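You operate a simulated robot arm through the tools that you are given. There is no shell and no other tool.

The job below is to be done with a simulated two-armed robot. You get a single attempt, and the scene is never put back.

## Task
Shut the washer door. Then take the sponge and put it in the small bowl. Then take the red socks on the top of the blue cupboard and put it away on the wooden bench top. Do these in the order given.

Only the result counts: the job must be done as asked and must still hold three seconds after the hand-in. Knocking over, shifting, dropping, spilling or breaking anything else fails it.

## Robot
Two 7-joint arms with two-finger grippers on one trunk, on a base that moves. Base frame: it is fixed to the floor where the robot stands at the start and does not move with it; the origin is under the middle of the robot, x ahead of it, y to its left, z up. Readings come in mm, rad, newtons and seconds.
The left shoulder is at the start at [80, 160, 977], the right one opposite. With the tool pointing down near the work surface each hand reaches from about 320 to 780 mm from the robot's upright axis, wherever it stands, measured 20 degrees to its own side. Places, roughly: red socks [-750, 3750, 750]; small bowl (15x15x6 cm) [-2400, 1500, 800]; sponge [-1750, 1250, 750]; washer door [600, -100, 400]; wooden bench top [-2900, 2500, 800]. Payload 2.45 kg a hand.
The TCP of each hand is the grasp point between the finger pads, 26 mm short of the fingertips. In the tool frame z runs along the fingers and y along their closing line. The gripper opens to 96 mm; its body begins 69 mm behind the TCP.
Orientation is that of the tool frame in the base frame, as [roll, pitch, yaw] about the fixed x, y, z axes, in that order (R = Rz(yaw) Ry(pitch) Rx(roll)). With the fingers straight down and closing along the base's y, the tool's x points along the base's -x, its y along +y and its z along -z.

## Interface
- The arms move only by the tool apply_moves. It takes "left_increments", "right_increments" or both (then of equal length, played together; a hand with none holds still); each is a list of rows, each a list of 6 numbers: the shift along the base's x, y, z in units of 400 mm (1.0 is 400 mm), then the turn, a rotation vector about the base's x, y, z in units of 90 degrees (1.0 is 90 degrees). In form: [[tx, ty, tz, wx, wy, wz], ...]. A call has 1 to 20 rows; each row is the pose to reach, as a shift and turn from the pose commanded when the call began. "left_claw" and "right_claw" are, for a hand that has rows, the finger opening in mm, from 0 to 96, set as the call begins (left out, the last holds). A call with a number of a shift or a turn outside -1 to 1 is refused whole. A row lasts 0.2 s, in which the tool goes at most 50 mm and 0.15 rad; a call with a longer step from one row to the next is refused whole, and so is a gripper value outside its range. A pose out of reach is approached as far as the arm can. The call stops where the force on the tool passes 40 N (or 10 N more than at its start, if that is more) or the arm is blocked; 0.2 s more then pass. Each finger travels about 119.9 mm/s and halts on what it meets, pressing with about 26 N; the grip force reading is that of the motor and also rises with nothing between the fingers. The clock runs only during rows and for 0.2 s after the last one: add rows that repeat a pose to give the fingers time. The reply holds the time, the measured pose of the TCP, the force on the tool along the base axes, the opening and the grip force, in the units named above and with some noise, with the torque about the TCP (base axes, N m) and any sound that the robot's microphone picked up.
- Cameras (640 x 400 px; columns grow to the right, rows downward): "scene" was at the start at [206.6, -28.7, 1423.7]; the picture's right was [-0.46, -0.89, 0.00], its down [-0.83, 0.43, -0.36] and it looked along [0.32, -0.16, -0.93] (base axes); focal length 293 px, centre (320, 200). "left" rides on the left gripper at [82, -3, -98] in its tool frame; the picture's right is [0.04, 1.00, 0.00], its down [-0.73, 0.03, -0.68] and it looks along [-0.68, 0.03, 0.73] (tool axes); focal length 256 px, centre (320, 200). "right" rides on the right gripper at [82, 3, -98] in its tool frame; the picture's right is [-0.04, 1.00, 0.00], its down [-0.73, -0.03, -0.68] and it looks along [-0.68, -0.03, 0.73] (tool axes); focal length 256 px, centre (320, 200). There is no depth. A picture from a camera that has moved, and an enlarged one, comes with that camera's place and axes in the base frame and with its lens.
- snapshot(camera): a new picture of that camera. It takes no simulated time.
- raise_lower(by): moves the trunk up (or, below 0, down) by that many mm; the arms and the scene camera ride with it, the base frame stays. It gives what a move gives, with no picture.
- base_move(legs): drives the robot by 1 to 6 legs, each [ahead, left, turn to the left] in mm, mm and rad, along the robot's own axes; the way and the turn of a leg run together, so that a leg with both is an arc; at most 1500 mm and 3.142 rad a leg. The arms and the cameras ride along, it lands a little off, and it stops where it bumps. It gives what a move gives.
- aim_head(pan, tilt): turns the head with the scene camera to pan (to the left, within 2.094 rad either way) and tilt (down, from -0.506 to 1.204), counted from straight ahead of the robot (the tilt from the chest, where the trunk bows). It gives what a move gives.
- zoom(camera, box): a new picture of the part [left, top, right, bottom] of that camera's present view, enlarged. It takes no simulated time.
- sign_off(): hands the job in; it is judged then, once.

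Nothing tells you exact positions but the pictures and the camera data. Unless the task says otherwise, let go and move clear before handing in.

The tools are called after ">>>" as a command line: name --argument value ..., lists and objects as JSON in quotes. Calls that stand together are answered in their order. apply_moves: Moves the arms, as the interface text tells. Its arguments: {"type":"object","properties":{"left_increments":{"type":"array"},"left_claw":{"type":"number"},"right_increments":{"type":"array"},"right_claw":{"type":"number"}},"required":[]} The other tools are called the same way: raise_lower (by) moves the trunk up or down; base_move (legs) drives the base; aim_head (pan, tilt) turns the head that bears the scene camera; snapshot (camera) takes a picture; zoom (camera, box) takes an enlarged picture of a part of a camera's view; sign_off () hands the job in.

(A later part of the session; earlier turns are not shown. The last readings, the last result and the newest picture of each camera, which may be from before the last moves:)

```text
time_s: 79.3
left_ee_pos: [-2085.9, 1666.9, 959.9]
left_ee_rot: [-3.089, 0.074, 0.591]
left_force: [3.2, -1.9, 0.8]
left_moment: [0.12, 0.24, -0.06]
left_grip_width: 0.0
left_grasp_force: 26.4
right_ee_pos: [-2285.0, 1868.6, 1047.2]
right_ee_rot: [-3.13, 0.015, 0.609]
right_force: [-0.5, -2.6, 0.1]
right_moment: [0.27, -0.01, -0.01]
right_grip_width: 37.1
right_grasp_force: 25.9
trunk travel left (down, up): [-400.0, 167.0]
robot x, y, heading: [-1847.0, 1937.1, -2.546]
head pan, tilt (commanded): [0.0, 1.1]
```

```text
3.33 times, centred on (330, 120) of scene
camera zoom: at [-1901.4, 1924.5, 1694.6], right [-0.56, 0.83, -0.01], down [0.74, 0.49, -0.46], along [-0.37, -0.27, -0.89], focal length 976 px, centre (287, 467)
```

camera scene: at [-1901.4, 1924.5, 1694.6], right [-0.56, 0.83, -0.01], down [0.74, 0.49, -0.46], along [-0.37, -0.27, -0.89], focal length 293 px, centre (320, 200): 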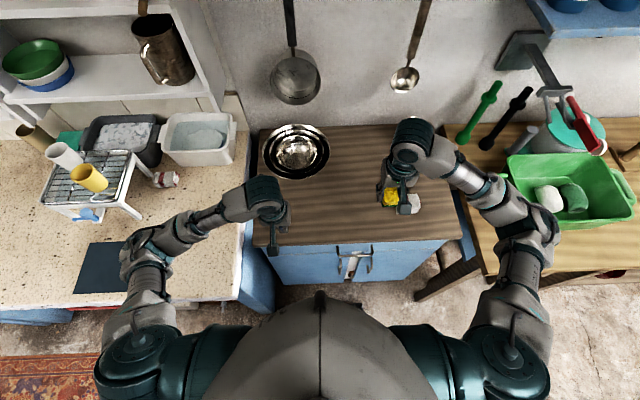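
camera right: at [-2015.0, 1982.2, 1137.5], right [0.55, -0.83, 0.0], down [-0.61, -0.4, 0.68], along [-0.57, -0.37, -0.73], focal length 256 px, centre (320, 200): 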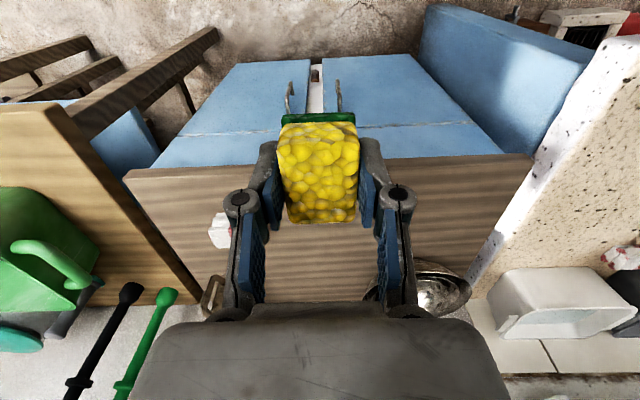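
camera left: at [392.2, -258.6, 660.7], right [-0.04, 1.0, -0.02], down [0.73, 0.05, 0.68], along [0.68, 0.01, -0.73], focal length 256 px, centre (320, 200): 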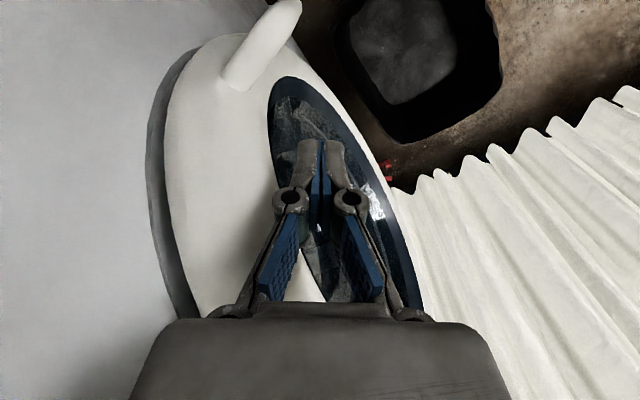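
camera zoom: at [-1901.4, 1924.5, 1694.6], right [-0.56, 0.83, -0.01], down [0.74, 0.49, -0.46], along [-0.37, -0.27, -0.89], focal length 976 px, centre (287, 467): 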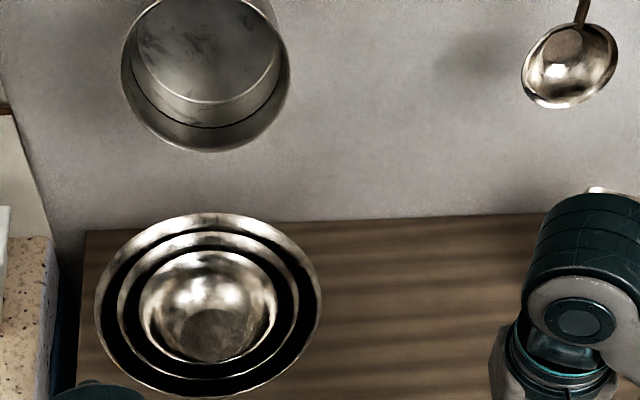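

The robot is now close. The inner bowl (≈146 mm across) is roughly at (-2367,1490), about 680 mm ahead and 78 mm left of the robot axis, with a pan hanging on the wall behind it. I move the hand partway over to triangulate the bowl with the hand camera.

>>> apply_moves --right_increments '[[-0.03, -0.08, 0, 0, 0, 0], [-0.06, -0.16, 0, 0, 0, 0], [-0.09, -0.24, 0, 0, 0, 0], [-0.12, -0.32, 0, 0, 0, 0], [-0.15, -0.4, 0, 0, 0, 0], [-0.15, -0.4, 0, 0, 0, 0]]'

>>> snapshot --camera "right"

>>> snapshot --camera "scene"

>>> zoom --camera "scene" --box '[230, 60, 390, 180]'

```text
time_s: 80.7
left_ee_pos: [-2082.7, 1658.0, 954.6]
left_ee_rot: [-3.082, 0.069, 0.591]
left_force: [-0.5, 1.0, 0.4]
left_moment: [-0.02, 0.01, 0.0]
left_grip_width: 0.1
left_grasp_force: 25.8
right_ee_pos: [-2343.1, 1700.3, 1046.8]
right_ee_rot: [-3.119, 0.01, 0.609]
right_force: [-0.4, 0.8, -0.2]
right_moment: [-0.03, 0.0, -0.01]
right_grip_width: 36.9
right_grasp_force: 26.0
trunk travel left (down, up): [-400.0, 167.0]
robot x, y, heading: [-1851.2, 1936.6, -2.548]
head pan, tilt (commanded): [0.0, 1.1]
```

```text
taken
camera right: at [-2272.1, 1742.6, 1143.0], right [0.54, -0.84, -0.02], down [-0.6, -0.4, 0.69], along [-0.59, -0.36, -0.73], focal length 256 px, centre (320, 200)
```

right: 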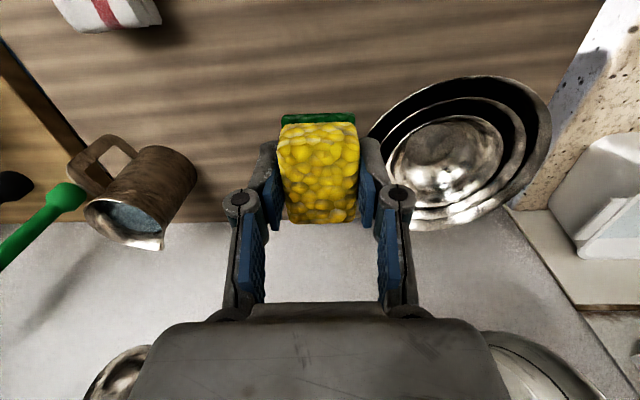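

```text
taken
camera scene: at [-1918.8, 1930.3, 1690.9], right [-0.56, 0.83, -0.02], down [0.74, 0.49, -0.45], along [-0.36, -0.27, -0.89], focal length 293 px, centre (320, 200)
```

scene: 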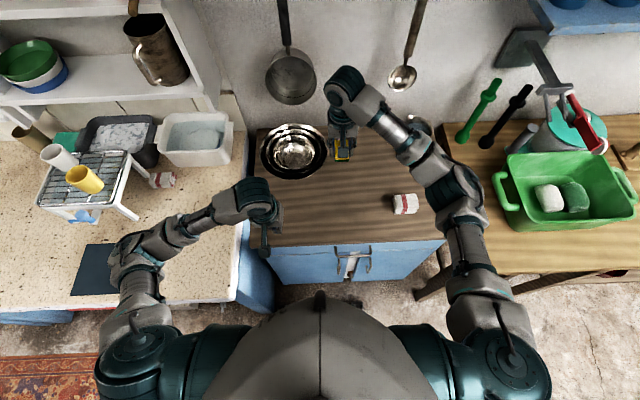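

```text
3.33 times, centred on (310, 120) of scene
camera zoom: at [-1918.8, 1930.3, 1690.9], right [-0.56, 0.83, -0.02], down [0.74, 0.49, -0.45], along [-0.36, -0.27, -0.89], focal length 976 px, centre (353, 467)
```

zoom: 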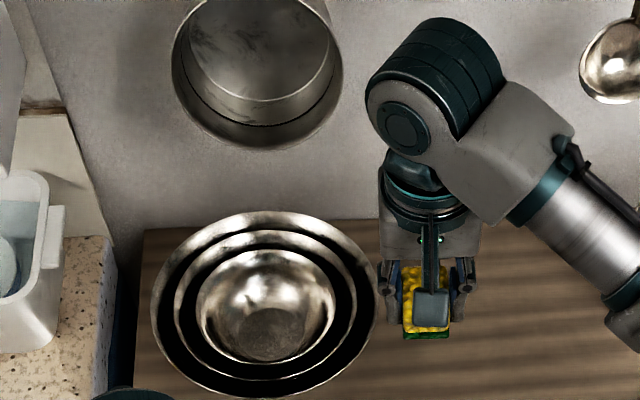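

The two views give the inner bowl's centre at about (-2351,1506), floor near z≈820 and rim near 870. I carry the sponge over the bowl at height and look before descending.

>>> apply_moves --right_increments '[[-0.004, -0.1, 0, -0.003, -0.002, 0], [-0.008, -0.2, 0, -0.006, -0.004, 0], [-0.012, -0.3, 0, -0.009, -0.006, 0], [-0.016, -0.4, 0, -0.0119, -0.008, 0], [-0.02, -0.486, 0, -0.0119, -0.008, 0], [-0.02, -0.486, 0, -0.0119, -0.008, 0]]'

>>> snapshot --camera "right"

>>> zoom --camera "scene" --box '[210, 40, 370, 160]'

```text
time_s: 82.1
left_ee_pos: [-2085.3, 1658.0, 954.2]
left_ee_rot: [-3.082, 0.069, 0.591]
left_force: [-0.8, 1.1, -0.8]
left_moment: [0.03, 0.01, 0.0]
left_grip_width: 0.0
left_grasp_force: 25.8
right_ee_pos: [-2341.7, 1554.6, 1044.1]
right_ee_rot: [3.141, 0.013, 0.609]
right_force: [-0.3, -1.3, -0.4]
right_moment: [-0.01, 0.01, -0.02]
right_grip_width: 36.9
right_grasp_force: 26.7
right hand out of reach, approached as far as the arm can: row 4, 5, 6
trunk travel left (down, up): [-400.0, 167.0]
robot x, y, heading: [-1847.1, 1938.1, -2.541]
head pan, tilt (commanded): [0.0, 1.1]
```

```text
taken
camera right: at [-2271.7, 1598.5, 1141.0], right [0.54, -0.84, 0.0], down [-0.61, -0.39, 0.69], along [-0.58, -0.37, -0.73], focal length 256 px, centre (320, 200)
```

right: 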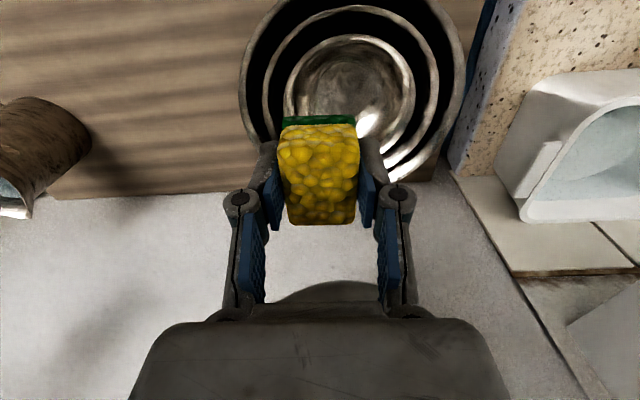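

```text
3.33 times, centred on (290, 100) of scene
camera zoom: at [-1919.3, 1928.6, 1690.9], right [-0.56, 0.83, -0.02], down [0.74, 0.49, -0.45], along [-0.36, -0.27, -0.89], focal length 976 px, centre (420, 533)
```

zoom: 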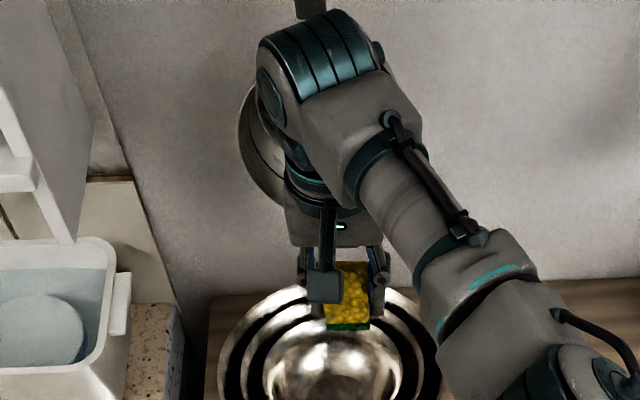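

The arm ran out of reach short of the bowl (about 32 mm short and 33 mm to the right). I retract the hand, turn the base a little to the left so the bowl comes to the right arm's own side, and try again.

>>> apply_moves --right_increments '[[0.08, 0.06, 0, 0, 0, 0], [0.16, 0.12, 0, 0, 0, 0], [0.24, 0.18, 0, 0, 0, 0], [0.32, 0.24, 0, 0, 0, 0], [0.4, 0.3, 0, 0, 0, 0]]'

>>> base_move --legs '[[0, 0, 0.25]]'

>>> snapshot --camera "scene"

>>> snapshot --camera "right"

```text
time_s: 83.3
left_ee_pos: [-2085.1, 1658.5, 955.4]
left_ee_rot: [-3.081, 0.072, 0.592]
left_force: [-1.1, 1.2, -0.7]
left_moment: [0.02, -0.05, -0.02]
left_grip_width: 0.2
left_grasp_force: 26.1
right_ee_pos: [-2181.8, 1670.8, 1043.9]
right_ee_rot: [-3.139, 0.01, 0.608]
right_force: [0.1, 0.2, 0.1]
right_moment: [-0.02, 0.04, -0.01]
right_grip_width: 36.9
right_grasp_force: 26.0
trunk travel left (down, up): [-400.0, 167.0]
robot x, y, heading: [-1846.9, 1938.3, -2.551]
head pan, tilt (commanded): [0.0, 1.1]
```

```text
time_s: 84.6
left_ee_pos: [-2027.4, 1619.1, 953.9]
left_ee_rot: [-3.096, 0.068, 0.838]
left_force: [-0.2, 0.4, 0.5]
left_moment: [-0.06, -0.04, 0.0]
left_grip_width: 0.0
left_grasp_force: 26.2
right_ee_pos: [-2127.5, 1608.1, 1041.9]
right_ee_rot: [3.124, 0.007, 0.853]
right_force: [-1.3, -0.4, -0.3]
right_moment: [0.03, -0.08, 0.01]
right_grip_width: 36.7
right_grasp_force: 25.8
trunk travel left (down, up): [-400.0, 167.0]
robot x, y, heading: [-1854.0, 1940.6, -2.298]
head pan, tilt (commanded): [0.0, 1.1]
```

```text
taken
camera scene: at [-1919.3, 1910.1, 1690.2], right [-0.74, 0.67, -0.02], down [0.6, 0.66, -0.45], along [-0.29, -0.35, -0.89], focal length 293 px, centre (320, 200)
```

scene: 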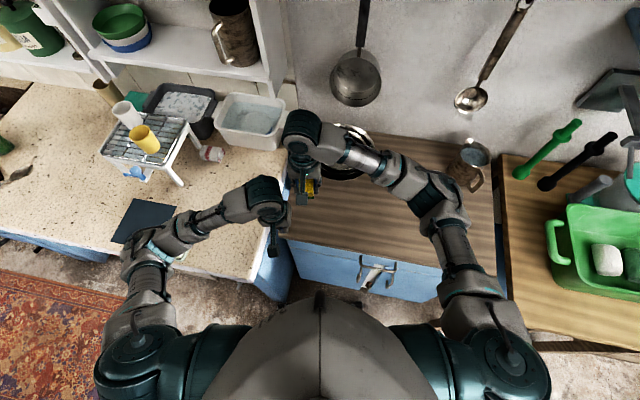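

```text
taken
camera right: at [-2073.1, 1668.7, 1139.5], right [0.73, -0.69, 0.02], down [-0.51, -0.52, 0.68], along [-0.46, -0.51, -0.73], focal length 256 px, centre (320, 200)
```

right: 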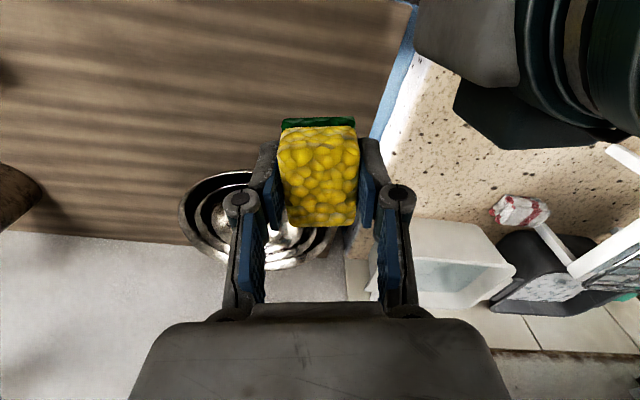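

Now the bowl lies about 652 mm ahead and 84 mm to the right of the axis, which suits the right arm. I extend the hand over the bowl at the same height.

>>> apply_moves --right_increments '[[-0.091, -0.04, 0, 0, 0, 0], [-0.182, -0.08, 0, 0, 0, 0], [-0.273, -0.12, 0, 0, 0, 0], [-0.364, -0.16, 0, 0, 0, 0], [-0.455, -0.2, 0, 0, 0, 0], [-0.546, -0.24, 0, 0, 0, 0], [-0.546, -0.24, 0, 0, 0, 0]]'

>>> snapshot --camera "right"

>>> zoom --camera "scene" --box '[260, 40, 440, 190]'

```text
time_s: 86.2
left_ee_pos: [-2015.6, 1615.2, 954.6]
left_ee_rot: [-3.08, 0.075, 0.838]
left_force: [-0.3, 1.0, -0.2]
left_moment: [-0.03, -0.05, 0.0]
left_grip_width: 0.0
left_grasp_force: 26.0
right_ee_pos: [-2333.9, 1506.3, 1043.0]
right_ee_rot: [3.139, 0.013, 0.853]
right_force: [-0.2, -0.6, -0.2]
right_moment: [0.02, -0.01, 0.0]
right_grip_width: 36.9
right_grasp_force: 25.9
trunk travel left (down, up): [-400.0, 167.0]
robot x, y, heading: [-1856.6, 1940.6, -2.299]
head pan, tilt (commanded): [0.0, 1.1]
```

```text
taken
camera right: at [-2275.9, 1565.6, 1140.1], right [0.73, -0.69, 0.0], down [-0.5, -0.53, 0.69], along [-0.47, -0.5, -0.73], focal length 256 px, centre (320, 200)
```

right: 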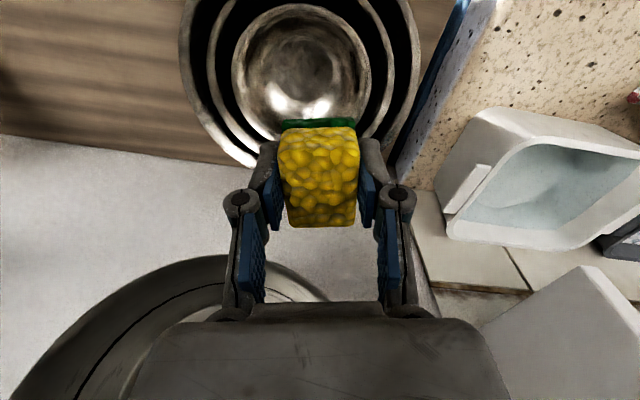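

```text
2.67 times, centred on (350, 115) of scene
camera zoom: at [-1890.8, 1888.2, 1690.6], right [-0.75, 0.67, 0.0], down [0.59, 0.67, -0.45], along [-0.3, -0.33, -0.89], focal length 781 px, centre (240, 427)
```

zoom: 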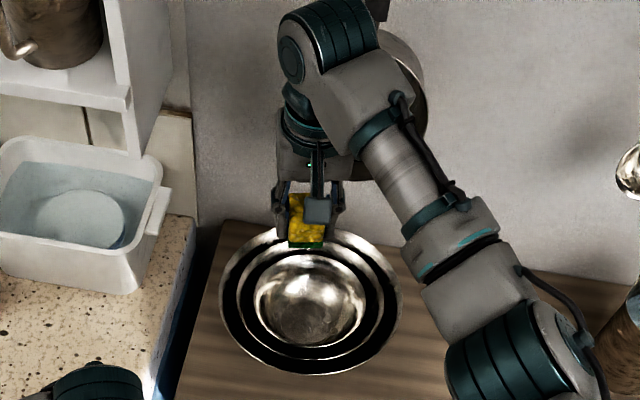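

The hand is nearly over the bowl; the inner bowl's centre is about 20 mm to the robot's right of the grasp point. I correct this and descend to z≈875, then look.

>>> apply_moves --right_increments '[[-0.0375, 0.0325, 0, 0, 0, 0], [-0.0375, 0.0325, -0.08, 0, 0, 0], [-0.0375, 0.0325, -0.16, 0, 0, 0], [-0.0375, 0.0325, -0.24, 0, 0, 0], [-0.0375, 0.0325, -0.32, 0, 0, 0], [-0.0375, 0.0325, -0.38, 0, 0, 0], [-0.0375, 0.0325, -0.38, 0, 0, 0]]'

>>> snapshot --camera "right"

>>> zoom --camera "scene" --box '[260, 60, 420, 180]'

```text
time_s: 86.9
left_ee_pos: [-2002.6, 1607.0, 954.9]
left_ee_rot: [-3.069, 0.075, 0.84]
left_force: [0.2, -0.1, 0.4]
left_moment: [0.03, 0.02, 0.0]
left_grip_width: 0.1
left_grasp_force: 25.9
right_ee_pos: [-2338.8, 1506.7, 1007.2]
right_ee_rot: [-3.14, 0.042, 0.853]
right_force: [-0.9, 0.1, 6.5]
right_moment: [-0.23, -0.04, -0.01]
right_grip_width: 37.1
right_grasp_force: 26.4
trunk travel left (down, up): [-400.0, 167.0]
robot x, y, heading: [-1852.9, 1934.8, -2.297]
head pan, tilt (commanded): [0.0, 1.1]
stopped in row 3 (right hand): the force on the tool passed its limit at 60 N (the readings are from after the stop); the commanded pose is now the measured one
```

```text
taken
camera right: at [-2279.3, 1568.5, 1102.1], right [0.73, -0.69, 0.0], down [-0.48, -0.51, 0.71], along [-0.49, -0.52, -0.71], focal length 256 px, centre (320, 200)
```

right: 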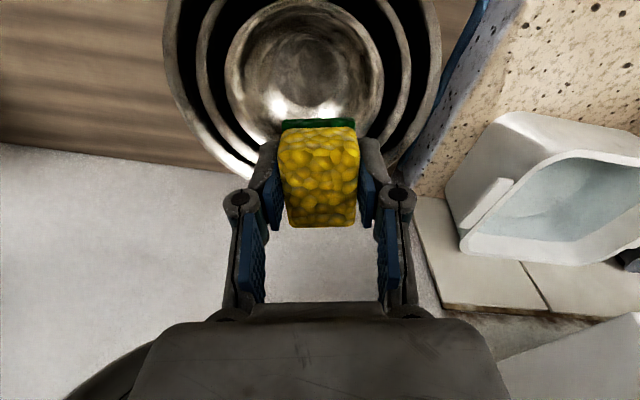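

```text
3.33 times, centred on (340, 120) of scene
camera zoom: at [-1881.9, 1882.1, 1690.5], right [-0.75, 0.67, 0.01], down [0.59, 0.67, -0.45], along [-0.31, -0.33, -0.89], focal length 976 px, centre (253, 467)
```

zoom: 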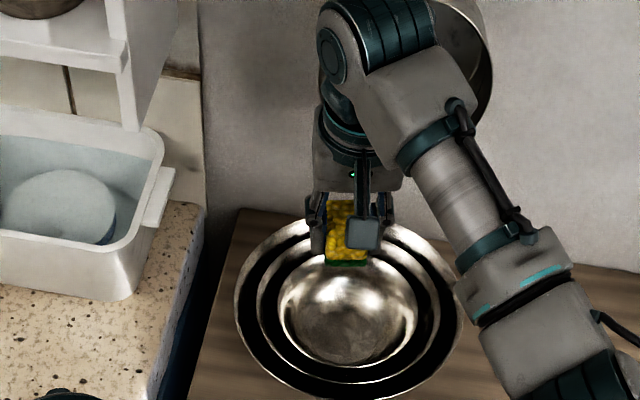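

The hand met something at 60 N while descending, well above the bowl, so I stop and look for what it touched, likely the hanging pan.

>>> snapshot --camera "left"

>>> snapshot --camera "scene"

>>> zoom --camera "scene" --box '[310, 20, 450, 130]'

```text
taken
camera left: at [-1940.4, 1670.4, 1044.9], right [0.77, -0.64, -0.07], down [-0.4, -0.56, 0.73], along [-0.51, -0.53, -0.68], focal length 256 px, centre (320, 200)
```

left: 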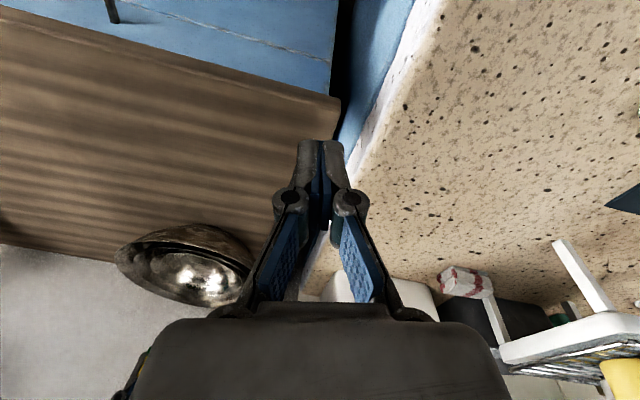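

```text
taken
camera scene: at [-1881.9, 1882.1, 1690.5], right [-0.75, 0.67, 0.01], down [0.59, 0.67, -0.45], along [-0.31, -0.33, -0.89], focal length 293 px, centre (320, 200)
```

scene: 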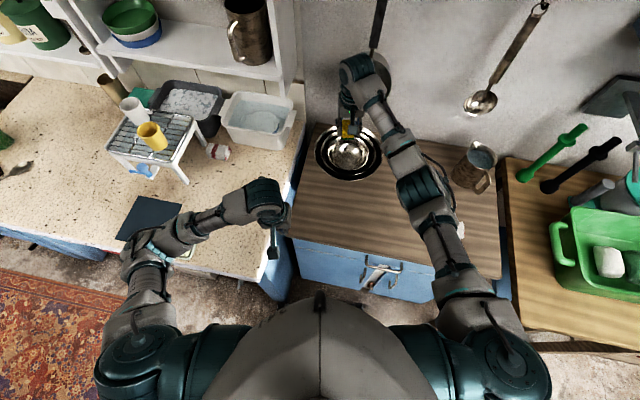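

```text
3.64 times, centred on (380, 75) of scene
camera zoom: at [-1881.9, 1882.1, 1690.5], right [-0.75, 0.67, 0.01], down [0.59, 0.67, -0.45], along [-0.31, -0.33, -0.89], focal length 1065 px, centre (102, 654)
```

zoom: 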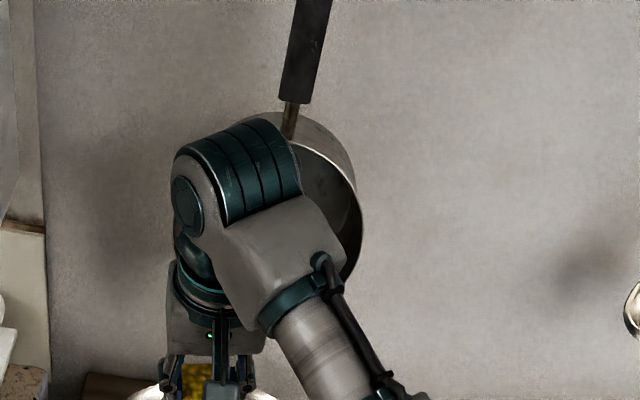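

The bulky wrist (about 210 mm above the grasp point) is close to the hanging pan. I'll back off, tilt the gripper about 25° so the fingers point forward-down and the wrist stays back from the wall, then come over the bowl again.

>>> apply_moves --right_increments '[[0.033, 0.037, 0.04, 0, 0, 0], [0.067, 0.075, 0.075, -0.0475, 0.042, 0], [0.067, 0.075, 0.075, -0.095, 0.0845, 0], [0.067, 0.075, 0.075, -0.1425, 0.127, 0], [0.067, 0.075, 0.075, -0.19, 0.169, 0], [0.067, 0.075, 0.075, -0.19, 0.169, 0]]'

>>> snapshot --camera "right"

>>> snapshot --camera "scene"

```text
time_s: 88.3
left_ee_pos: [-2011.0, 1612.0, 955.7]
left_ee_rot: [-3.079, 0.076, 0.841]
left_force: [-0.2, -0.1, 0.3]
left_moment: [-0.04, -0.02, 0.01]
left_grip_width: 0.0
left_grasp_force: 26.0
right_ee_pos: [-2319.9, 1543.1, 1034.5]
right_ee_rot: [3.138, 0.438, 0.852]
right_force: [-0.2, 0.6, -0.1]
right_moment: [-0.03, -0.01, -0.01]
right_grip_width: 36.7
right_grasp_force: 26.2
trunk travel left (down, up): [-400.0, 167.0]
robot x, y, heading: [-1854.7, 1939.1, -2.302]
head pan, tilt (commanded): [0.0, 1.1]
```

```text
taken
camera right: at [-2241.0, 1627.5, 1088.9], right [0.73, -0.68, 0.02], down [-0.27, -0.26, 0.93], along [-0.63, -0.68, -0.38], focal length 256 px, centre (320, 200)
```

right: 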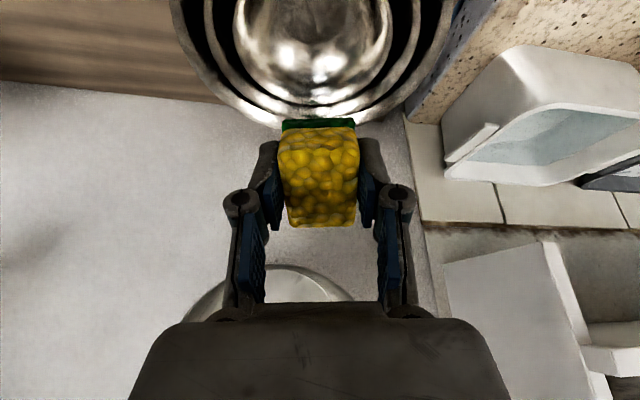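

```text
taken
camera scene: at [-1898.6, 1892.8, 1690.5], right [-0.74, 0.67, 0.0], down [0.6, 0.66, -0.45], along [-0.3, -0.34, -0.89], focal length 293 px, centre (320, 200)
```

scene: 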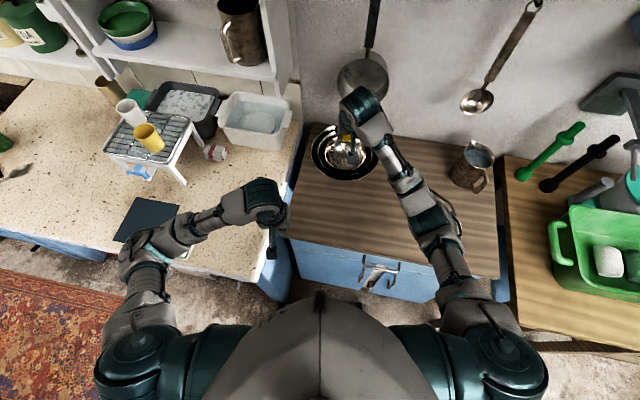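

The tilt is 25° and the pan hangs unmoved. I now go over the bowl at z≈950 and check.

>>> apply_moves --right_increments '[[-0.03, -0.03, -0.05, 0, 0, 0], [-0.0675, -0.06, -0.1, 0, 0, 0], [-0.0675, -0.06, -0.16, 0, 0, 0], [-0.0675, -0.06, -0.21, 0, 0, 0], [-0.0675, -0.06, -0.21, 0, 0, 0]]'

>>> snapshot --camera "right"

>>> zoom --camera "scene" --box '[260, 60, 420, 180]'

```text
time_s: 89.5
left_ee_pos: [-2004.7, 1608.4, 954.4]
left_ee_rot: [-3.075, 0.075, 0.841]
left_force: [0.3, -1.0, -0.6]
left_moment: [0.02, -0.01, 0.02]
left_grip_width: 0.0
left_grasp_force: 26.2
right_ee_pos: [-2340.1, 1514.8, 950.6]
right_ee_rot: [-3.141, 0.437, 0.855]
right_force: [-0.5, 0.1, 0.2]
right_moment: [0.0, -0.01, 0.03]
right_grip_width: 36.8
right_grasp_force: 25.8
trunk travel left (down, up): [-400.0, 167.0]
robot x, y, heading: [-1854.6, 1940.1, -2.296]
head pan, tilt (commanded): [0.0, 1.1]
```

```text
taken
camera right: at [-2263.2, 1599.5, 1005.2], right [0.73, -0.68, 0.01], down [-0.27, -0.27, 0.93], along [-0.63, -0.68, -0.38], focal length 256 px, centre (320, 200)
```

right: 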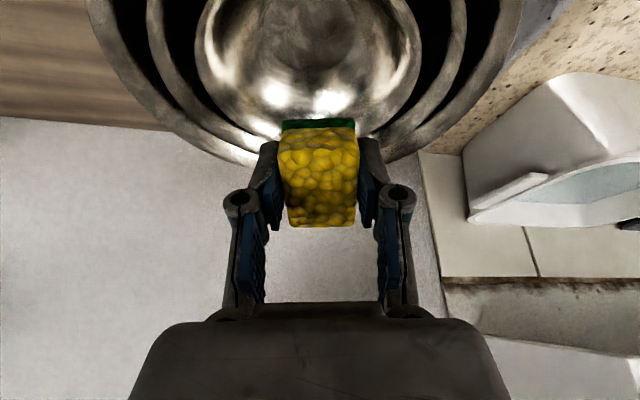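

```text
3.33 times, centred on (340, 120) of scene
camera zoom: at [-1891.2, 1886.6, 1690.5], right [-0.75, 0.67, 0.0], down [0.59, 0.67, -0.45], along [-0.3, -0.33, -0.89], focal length 976 px, centre (253, 467)
```

zoom: 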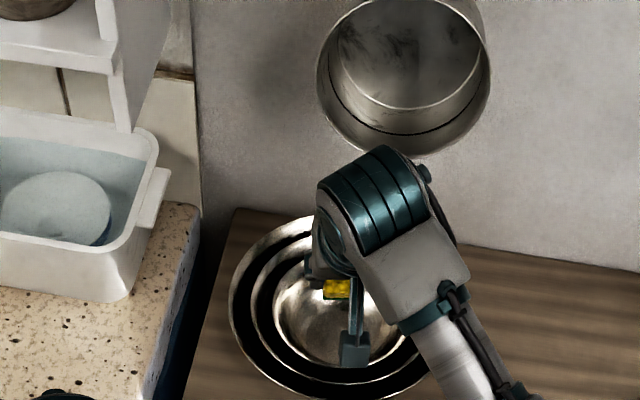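

The sponge is over the inner bowl, within about 10 mm of centre. I correct slightly and lower it into the bowl to z≈857.

>>> apply_moves --right_increments '[[-0.0125, 0.015, -0.05, 0, 0, 0], [-0.0125, 0.015, -0.11, 0, 0, 0], [-0.0125, 0.015, -0.17, 0, 0, 0], [-0.0125, 0.015, -0.2, 0, 0, 0], [-0.0125, 0.015, -0.2, 0, 0, 0]]'

>>> snapshot --camera "right"

>>> zoom --camera "scene" --box '[260, 60, 420, 180]'

```text
time_s: 90.7
left_ee_pos: [-2008.0, 1609.5, 954.2]
left_ee_rot: [-3.076, 0.075, 0.841]
left_force: [0.0, 0.2, 0.7]
left_moment: [0.01, 0.02, 0.0]
left_grip_width: 0.0
left_grasp_force: 25.7
right_ee_pos: [-2347.5, 1522.0, 872.4]
right_ee_rot: [-3.14, 0.434, 0.852]
right_force: [-0.5, 0.6, -0.4]
right_moment: [0.01, 0.0, 0.0]
right_grip_width: 37.1
right_grasp_force: 26.1
trunk travel left (down, up): [-400.0, 167.0]
robot x, y, heading: [-1852.8, 1936.0, -2.302]
head pan, tilt (commanded): [0.0, 1.1]
```

```text
taken
camera right: at [-2269.1, 1606.7, 925.5], right [0.73, -0.68, 0.02], down [-0.27, -0.27, 0.93], along [-0.63, -0.68, -0.38], focal length 256 px, centre (320, 200)
```

right: 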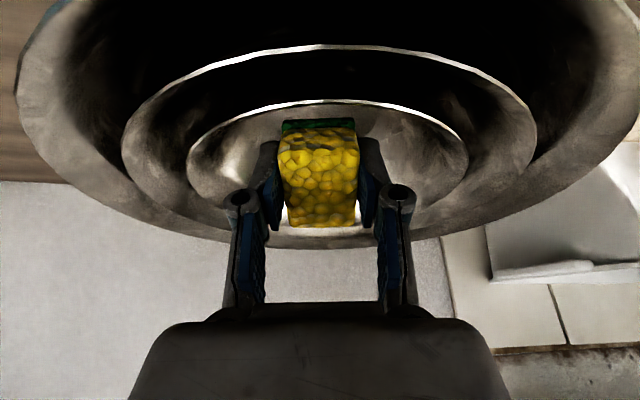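

```text
3.33 times, centred on (340, 120) of scene
camera zoom: at [-1892.9, 1888.5, 1690.5], right [-0.75, 0.67, 0.0], down [0.59, 0.67, -0.45], along [-0.3, -0.34, -0.89], focal length 976 px, centre (253, 467)
```

zoom: 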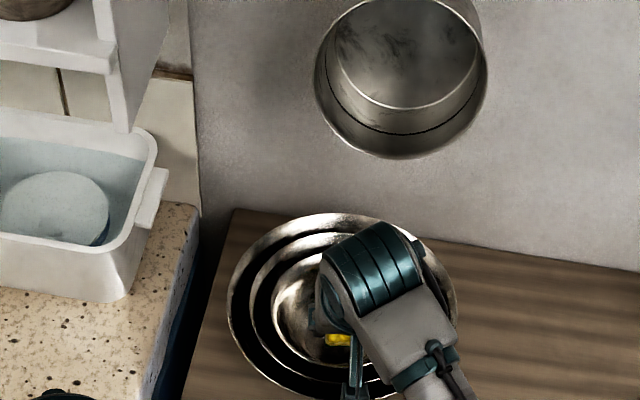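

The sponge is inside the nest, centred in the inner bowl. I lower another 18 mm and release it gently.

>>> apply_moves --right_increments '[[0, 0, -0.02, 0, 0, 0], [0, 0, -0.045, 0, 0, 0], [0, 0, -0.045, 0, 0, 0]]'

>>> apply_moves --right_increments '[[0, 0, 0, 0, 0, 0], [0, 0, 0, 0, 0, 0], [0, 0, 0, 0, 0, 0], [0, 0, 0, 0, 0, 0]]' --right_claw 60

>>> snapshot --camera "right"

```text
time_s: 91.5
left_ee_pos: [-2008.1, 1609.6, 955.0]
left_ee_rot: [-3.076, 0.075, 0.841]
left_force: [0.4, 0.5, -0.4]
left_moment: [-0.01, 0.0, 0.03]
left_grip_width: 0.3
left_grasp_force: 26.2
right_ee_pos: [-2346.5, 1521.8, 853.2]
right_ee_rot: [3.141, 0.439, 0.855]
right_force: [-0.7, 0.1, 0.0]
right_moment: [0.02, -0.01, -0.01]
right_grip_width: 36.9
right_grasp_force: 26.0
trunk travel left (down, up): [-400.0, 167.0]
robot x, y, heading: [-1850.2, 1938.5, -2.302]
head pan, tilt (commanded): [0.0, 1.1]
```

```text
time_s: 92.5
left_ee_pos: [-2007.7, 1609.8, 955.0]
left_ee_rot: [-3.075, 0.076, 0.842]
left_force: [1.0, -0.1, 0.2]
left_moment: [-0.01, 0.04, -0.01]
left_grip_width: 0.0
left_grasp_force: 25.8
right_ee_pos: [-2347.3, 1521.1, 851.8]
right_ee_rot: [-3.139, 0.437, 0.855]
right_force: [0.0, -0.2, 0.3]
right_moment: [-0.03, -0.01, 0.02]
right_grip_width: 59.9
right_grasp_force: 0.0
trunk travel left (down, up): [-400.0, 167.0]
robot x, y, heading: [-1850.2, 1935.4, -2.299]
head pan, tilt (commanded): [0.0, 1.1]
```

```text
taken
camera right: at [-2269.3, 1607.1, 907.6], right [0.73, -0.68, 0.02], down [-0.27, -0.27, 0.93], along [-0.63, -0.68, -0.38], focal length 256 px, centre (320, 200)
```

right: 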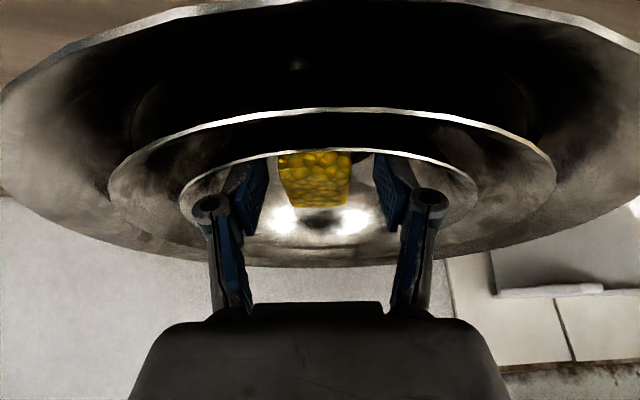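

The sponge now lies in the inner bowl. I raise the hand straight up, withdraw it, and check the bowl.

>>> apply_moves --right_increments '[[0, 0, 0.05, 0, 0, 0], [0, 0, 0.12, 0, 0, 0], [0, 0, 0.2, 0, 0, 0], [0, 0, 0.28, 0, 0, 0], [0.04, 0.04, 0.34, 0, 0, 0], [0.11, 0.12, 0.38, 0, 0, 0], [0.18, 0.2, 0.42, 0, 0, 0], [0.25, 0.28, 0.45, 0, 0, 0], [0.32, 0.36, 0.45, 0, 0, 0]]'

>>> snapshot --camera "scene"

>>> zoom --camera "scene" --box '[260, 40, 420, 190]'

```text
time_s: 94.5
left_ee_pos: [-2007.8, 1612.6, 954.1]
left_ee_rot: [-3.079, 0.077, 0.841]
left_force: [0.2, -0.6, -0.2]
left_moment: [0.02, 0.0, 0.0]
left_grip_width: 0.2
left_grasp_force: 25.8
right_ee_pos: [-2219.0, 1669.6, 1033.2]
right_ee_rot: [3.141, 0.438, 0.854]
right_force: [1.0, 1.1, -0.9]
right_moment: [-0.04, 0.02, -0.05]
right_grip_width: 60.0
right_grasp_force: 0.1
trunk travel left (down, up): [-400.0, 167.0]
robot x, y, heading: [-1854.8, 1935.4, -2.302]
head pan, tilt (commanded): [0.0, 1.1]
```

```text
taken
camera scene: at [-1894.0, 1893.1, 1690.6], right [-0.75, 0.67, 0.0], down [0.6, 0.66, -0.45], along [-0.3, -0.34, -0.89], focal length 293 px, centre (320, 200)
```

scene: 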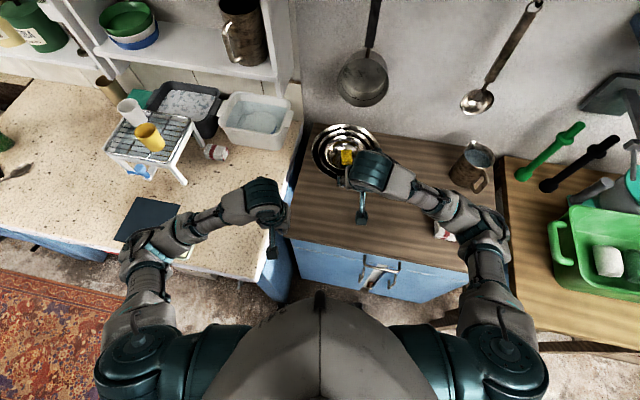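

```text
2.67 times, centred on (340, 115) of scene
camera zoom: at [-1894.0, 1893.1, 1690.6], right [-0.75, 0.67, 0.0], down [0.6, 0.66, -0.45], along [-0.3, -0.34, -0.89], focal length 781 px, centre (267, 427)
```

zoom: 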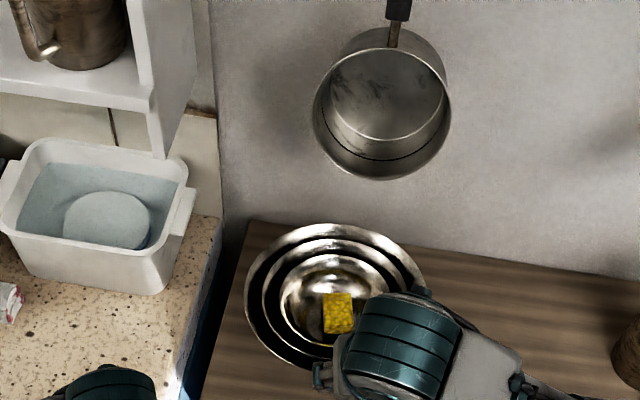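

The sponge rests in the small bowl and everything else is in place. Next I back away from the cupboard, straighten and tuck the right hand, and look for the red socks on the blue cupboard.

>>> base_move --legs '[[-300, 0, 0]]'

>>> apply_moves --right_increments '[[0.01, 0.01, -0.01, 0.06, -0.053, 0], [0.02, 0.02, -0.02, 0.115, -0.1, 0], [0.03, 0.03, -0.03, 0.16, -0.14, 0], [0.04, 0.04, -0.03, 0.208, -0.185, 0], [0.04, 0.04, -0.03, 0.208, -0.185, 0]]' --right_claw 0

>>> aim_head --pan -2.09 --tilt 0.4

>>> snapshot --camera "scene"

>>> aim_head --pan 2.09 --tilt 0.5

>>> snapshot --camera "scene"

>>> aim_head --pan -1.2 --tilt 0.5

>>> snapshot --camera "scene"

```text
time_s: 96.6
left_ee_pos: [-1806.2, 1835.3, 955.4]
left_ee_rot: [-3.076, 0.077, 0.839]
left_force: [0.1, 0.3, 0.6]
left_moment: [-0.03, -0.03, -0.04]
left_grip_width: 0.3
left_grasp_force: 25.9
right_ee_pos: [-2016.8, 1892.6, 1034.0]
right_ee_rot: [-3.141, 0.439, 0.853]
right_force: [0.2, -0.1, -0.1]
right_moment: [-0.01, 0.02, -0.01]
right_grip_width: 60.2
right_grasp_force: 0.0
trunk travel left (down, up): [-400.0, 167.0]
robot x, y, heading: [-1651.6, 2160.5, -2.3]
head pan, tilt (commanded): [0.0, 1.1]
```

```text
time_s: 97.8
left_ee_pos: [-1804.2, 1838.0, 956.8]
left_ee_rot: [-3.076, 0.079, 0.84]
left_force: [-0.5, 0.1, -0.6]
left_moment: [0.02, -0.01, 0.01]
left_grip_width: 0.0
left_grasp_force: 26.0
right_ee_pos: [-1998.3, 1910.7, 1022.8]
right_ee_rot: [3.139, 0.001, 0.852]
right_force: [0.1, -0.4, 0.0]
right_moment: [0.02, -0.02, 0.0]
right_grip_width: 0.0
right_grasp_force: 25.9
trunk travel left (down, up): [-400.0, 167.0]
robot x, y, heading: [-1650.8, 2165.5, -2.304]
head pan, tilt (commanded): [0.0, 1.1]
```

```text
time_s: 99.8
left_ee_pos: [-1804.6, 1838.7, 956.1]
left_ee_rot: [-3.078, 0.078, 0.84]
left_force: [-0.5, -0.4, 0.3]
left_moment: [-0.02, 0.0, -0.03]
left_grip_width: 0.0
left_grasp_force: 26.3
right_ee_pos: [-1998.7, 1910.4, 1023.3]
right_ee_rot: [3.137, 0.003, 0.852]
right_force: [-0.3, -0.1, -0.2]
right_moment: [0.0, 0.03, 0.03]
right_grip_width: 0.1
right_grasp_force: 26.4
trunk travel left (down, up): [-400.0, 167.0]
robot x, y, heading: [-1652.9, 2162.4, -2.3]
head pan, tilt (commanded): [-2.089, 0.4]
```

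```text
taken
camera scene: at [-1678.9, 2250.3, 1747.8], right [0.95, 0.32, 0.0], down [0.13, -0.37, -0.92], along [-0.29, 0.87, -0.39], focal length 293 px, centre (320, 200)
```

scene: 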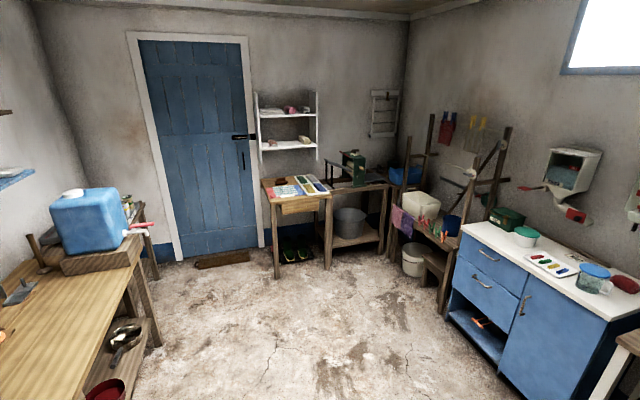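

```text
time_s: 103.2
left_ee_pos: [-1804.0, 1837.4, 957.1]
left_ee_rot: [-3.076, 0.079, 0.838]
left_force: [0.4, -0.5, -0.3]
left_moment: [-0.02, -0.01, -0.01]
left_grip_width: 0.0
left_grasp_force: 25.8
right_ee_pos: [-1998.9, 1911.8, 1024.3]
right_ee_rot: [3.137, 0.004, 0.852]
right_force: [0.4, 0.4, 0.5]
right_moment: [0.0, 0.0, -0.03]
right_grip_width: 0.2
right_grasp_force: 26.4
trunk travel left (down, up): [-400.0, 167.0]
robot x, y, heading: [-1648.8, 2160.9, -2.301]
head pan, tilt (commanded): [2.089, 0.499]
```

```text
taken
camera scene: at [-1560.4, 2143.2, 1738.6], right [-0.21, -0.98, 0.0], down [-0.47, 0.1, -0.88], along [0.86, -0.18, -0.48], focal length 293 px, centre (320, 200)
```

scene: 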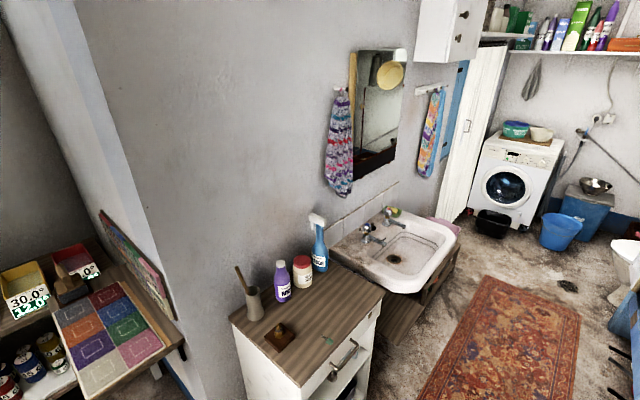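

```text
time_s: 106.0
left_ee_pos: [-1804.0, 1837.3, 956.2]
left_ee_rot: [-3.077, 0.078, 0.841]
left_force: [1.1, 0.9, -0.6]
left_moment: [0.0, -0.01, 0.0]
left_grip_width: 0.0
left_grasp_force: 26.4
right_ee_pos: [-1998.7, 1912.2, 1023.1]
right_ee_rot: [3.139, 0.004, 0.852]
right_force: [-0.9, 0.2, 0.6]
right_moment: [-0.04, 0.04, 0.03]
right_grip_width: 0.1
right_grasp_force: 25.9
trunk travel left (down, up): [-400.0, 167.0]
robot x, y, heading: [-1650.4, 2162.1, -2.298]
head pan, tilt (commanded): [-1.201, 0.499]
```

```text
taken
camera scene: at [-1734.7, 2194.4, 1738.4], right [0.35, 0.94, 0.0], down [0.45, -0.17, -0.88], along [-0.82, 0.31, -0.48], focal length 293 px, centre (320, 200)
```

scene: 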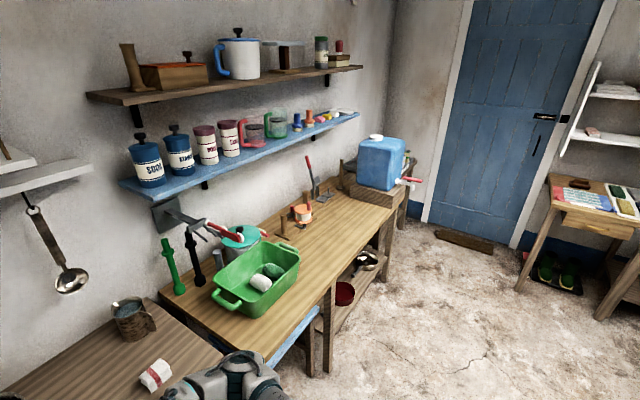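

I see the blue cupboard with a white top in the alcove beyond the right wall, with a red roll lying on it near (-650,3790), and the wooden bench with free space around (-2915,2585). I move to open floor and turn around to face the blue cupboard.

>>> base_move --legs '[[-138, -214, 0]]'

>>> base_move --legs '[[0, 0, 1.46], [0, 0, 1.46]]'

>>> aim_head --pan 0.0 --tilt 0.5

>>> snapshot --camera "scene"

>>> aim_head --pan 0.6 --tilt 0.5

>>> snapshot --camera "scene"

```text
time_s: 107.8
left_ee_pos: [-1868.0, 2079.9, 956.9]
left_ee_rot: [-3.076, 0.078, 0.842]
left_force: [0.8, -0.3, -0.6]
left_moment: [-0.06, -0.01, 0.02]
left_grip_width: 0.0
left_grasp_force: 26.3
right_ee_pos: [-2061.7, 2152.5, 1023.4]
right_ee_rot: [3.14, 0.003, 0.855]
right_force: [0.3, 0.3, 0.3]
right_moment: [0.03, 0.04, 0.03]
right_grip_width: 0.0
right_grasp_force: 26.2
trunk travel left (down, up): [-400.0, 167.0]
robot x, y, heading: [-1714.5, 2408.6, -2.299]
head pan, tilt (commanded): [-1.201, 0.499]
```

```text
time_s: 115.3
left_ee_pos: [-1498.0, 2690.8, 957.2]
left_ee_rot: [-3.073, 0.081, -2.519]
left_force: [0.0, 0.1, 0.3]
left_moment: [0.0, 0.01, -0.04]
left_grip_width: 0.0
left_grasp_force: 26.1
right_ee_pos: [-1325.1, 2576.6, 1025.0]
right_ee_rot: [3.14, 0.005, -2.507]
right_force: [0.0, 0.8, 0.4]
right_moment: [-0.01, -0.03, 0.0]
right_grip_width: 0.0
right_grasp_force: 25.9
trunk travel left (down, up): [-400.0, 167.0]
robot x, y, heading: [-1718.8, 2405.9, 0.62]
head pan, tilt (commanded): [-1.201, 0.499]
```

```text
time_s: 116.8
left_ee_pos: [-1501.6, 2689.7, 958.6]
left_ee_rot: [-3.074, 0.084, -2.518]
left_force: [0.3, 0.7, 0.6]
left_moment: [-0.01, 0.03, 0.02]
left_grip_width: 0.0
left_grasp_force: 26.7
right_ee_pos: [-1327.1, 2575.0, 1025.8]
right_ee_rot: [3.139, 0.009, -2.505]
right_force: [-0.1, -0.2, 0.2]
right_moment: [0.01, 0.02, 0.01]
right_grip_width: 0.3
right_grasp_force: 26.4
trunk travel left (down, up): [-400.0, 167.0]
robot x, y, heading: [-1714.9, 2404.5, 0.621]
head pan, tilt (commanded): [0.0, 0.499]
```

```text
taken
camera scene: at [-1644.3, 2457.0, 1738.1], right [0.58, -0.81, 0.0], down [-0.39, -0.28, -0.88], along [0.71, 0.51, -0.48], focal length 293 px, centre (320, 200)
```

scene: 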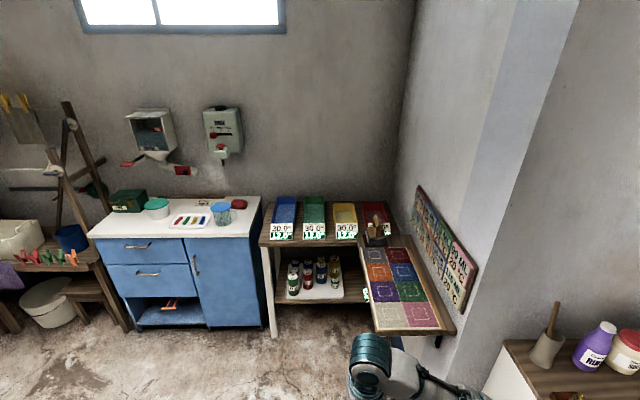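

```text
time_s: 117.8
left_ee_pos: [-1500.6, 2689.4, 958.0]
left_ee_rot: [-3.073, 0.084, -2.519]
left_force: [0.0, -0.4, 0.1]
left_moment: [-0.03, -0.03, -0.01]
left_grip_width: 0.2
left_grasp_force: 26.1
right_ee_pos: [-1327.8, 2576.0, 1026.0]
right_ee_rot: [3.14, 0.009, -2.506]
right_force: [0.0, 0.0, 0.0]
right_moment: [-0.01, -0.02, 0.0]
right_grip_width: 0.0
right_grasp_force: 25.8
trunk travel left (down, up): [-400.0, 167.0]
robot x, y, heading: [-1714.0, 2403.0, 0.626]
head pan, tilt (commanded): [0.6, 0.499]
```

```text
taken
camera scene: at [-1687.2, 2489.7, 1738.2], right [0.94, -0.34, 0.0], down [-0.17, -0.45, -0.88], along [0.3, 0.82, -0.48], focal length 293 px, centre (320, 200)
```

scene: 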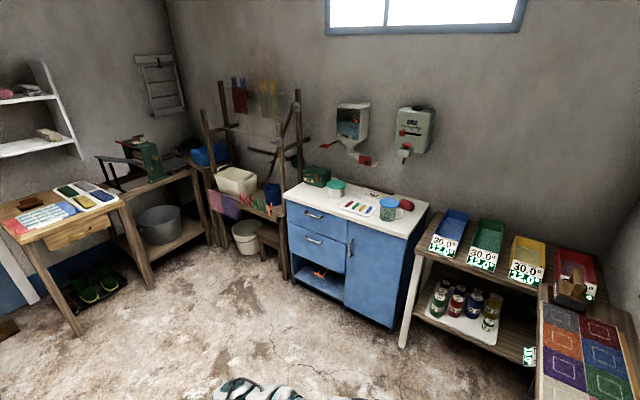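

The red socks lie at the right end of the cupboard's white top beside a glass jar. I drive across the open floor to stand in front of it.

>>> base_move --legs '[[780, 600, 0]]'

>>> aim_head --pan -0.1 --tilt 0.8

>>> snapshot --camera "scene"

>>> snapshot --camera "right"

```text
time_s: 122.8
left_ee_pos: [-1214.9, 3625.5, 959.0]
left_ee_rot: [-3.075, 0.083, -2.524]
left_force: [-0.9, -1.1, -0.3]
left_moment: [0.0, 0.02, 0.0]
left_grip_width: 0.0
left_grasp_force: 26.2
right_ee_pos: [-1042.4, 3510.3, 1026.0]
right_ee_rot: [3.137, 0.009, -2.511]
right_force: [0.6, -0.6, 0.5]
right_moment: [0.02, 0.01, -0.01]
right_grip_width: 0.0
right_grasp_force: 26.0
trunk travel left (down, up): [-400.0, 167.0]
robot x, y, heading: [-1434.5, 3343.5, 0.616]
head pan, tilt (commanded): [0.6, 0.499]
```

```text
time_s: 123.9
left_ee_pos: [-1218.4, 3625.7, 959.3]
left_ee_rot: [-3.073, 0.086, -2.524]
left_force: [-0.6, -0.4, 0.4]
left_moment: [0.02, -0.04, 0.02]
left_grip_width: 0.1
left_grasp_force: 26.2
right_ee_pos: [-1044.6, 3511.3, 1026.2]
right_ee_rot: [3.139, 0.014, -2.511]
right_force: [-0.3, -0.1, 0.2]
right_moment: [-0.02, 0.02, 0.02]
right_grip_width: 0.2
right_grasp_force: 26.1
trunk travel left (down, up): [-400.0, 167.0]
robot x, y, heading: [-1433.9, 3346.8, 0.617]
head pan, tilt (commanded): [-0.099, 0.799]
```

```text
taken
camera scene: at [-1365.1, 3382.4, 1712.2], right [0.5, -0.87, 0.0], down [-0.62, -0.36, -0.69], along [0.6, 0.34, -0.72], focal length 293 px, centre (320, 200)
```

scene: 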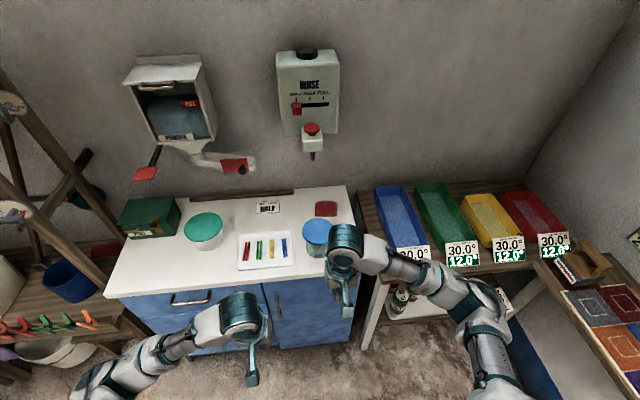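

```text
taken
camera right: at [-1114.2, 3464.4, 1124.4], right [-0.56, 0.83, 0.0], down [0.6, 0.4, 0.69], along [0.57, 0.38, -0.73], focal length 256 px, centre (320, 200)
```

right: 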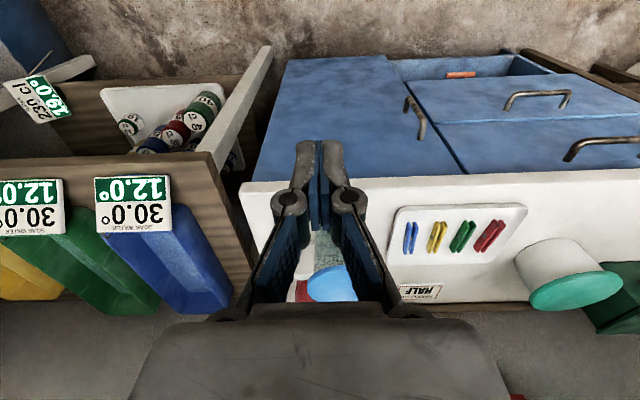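

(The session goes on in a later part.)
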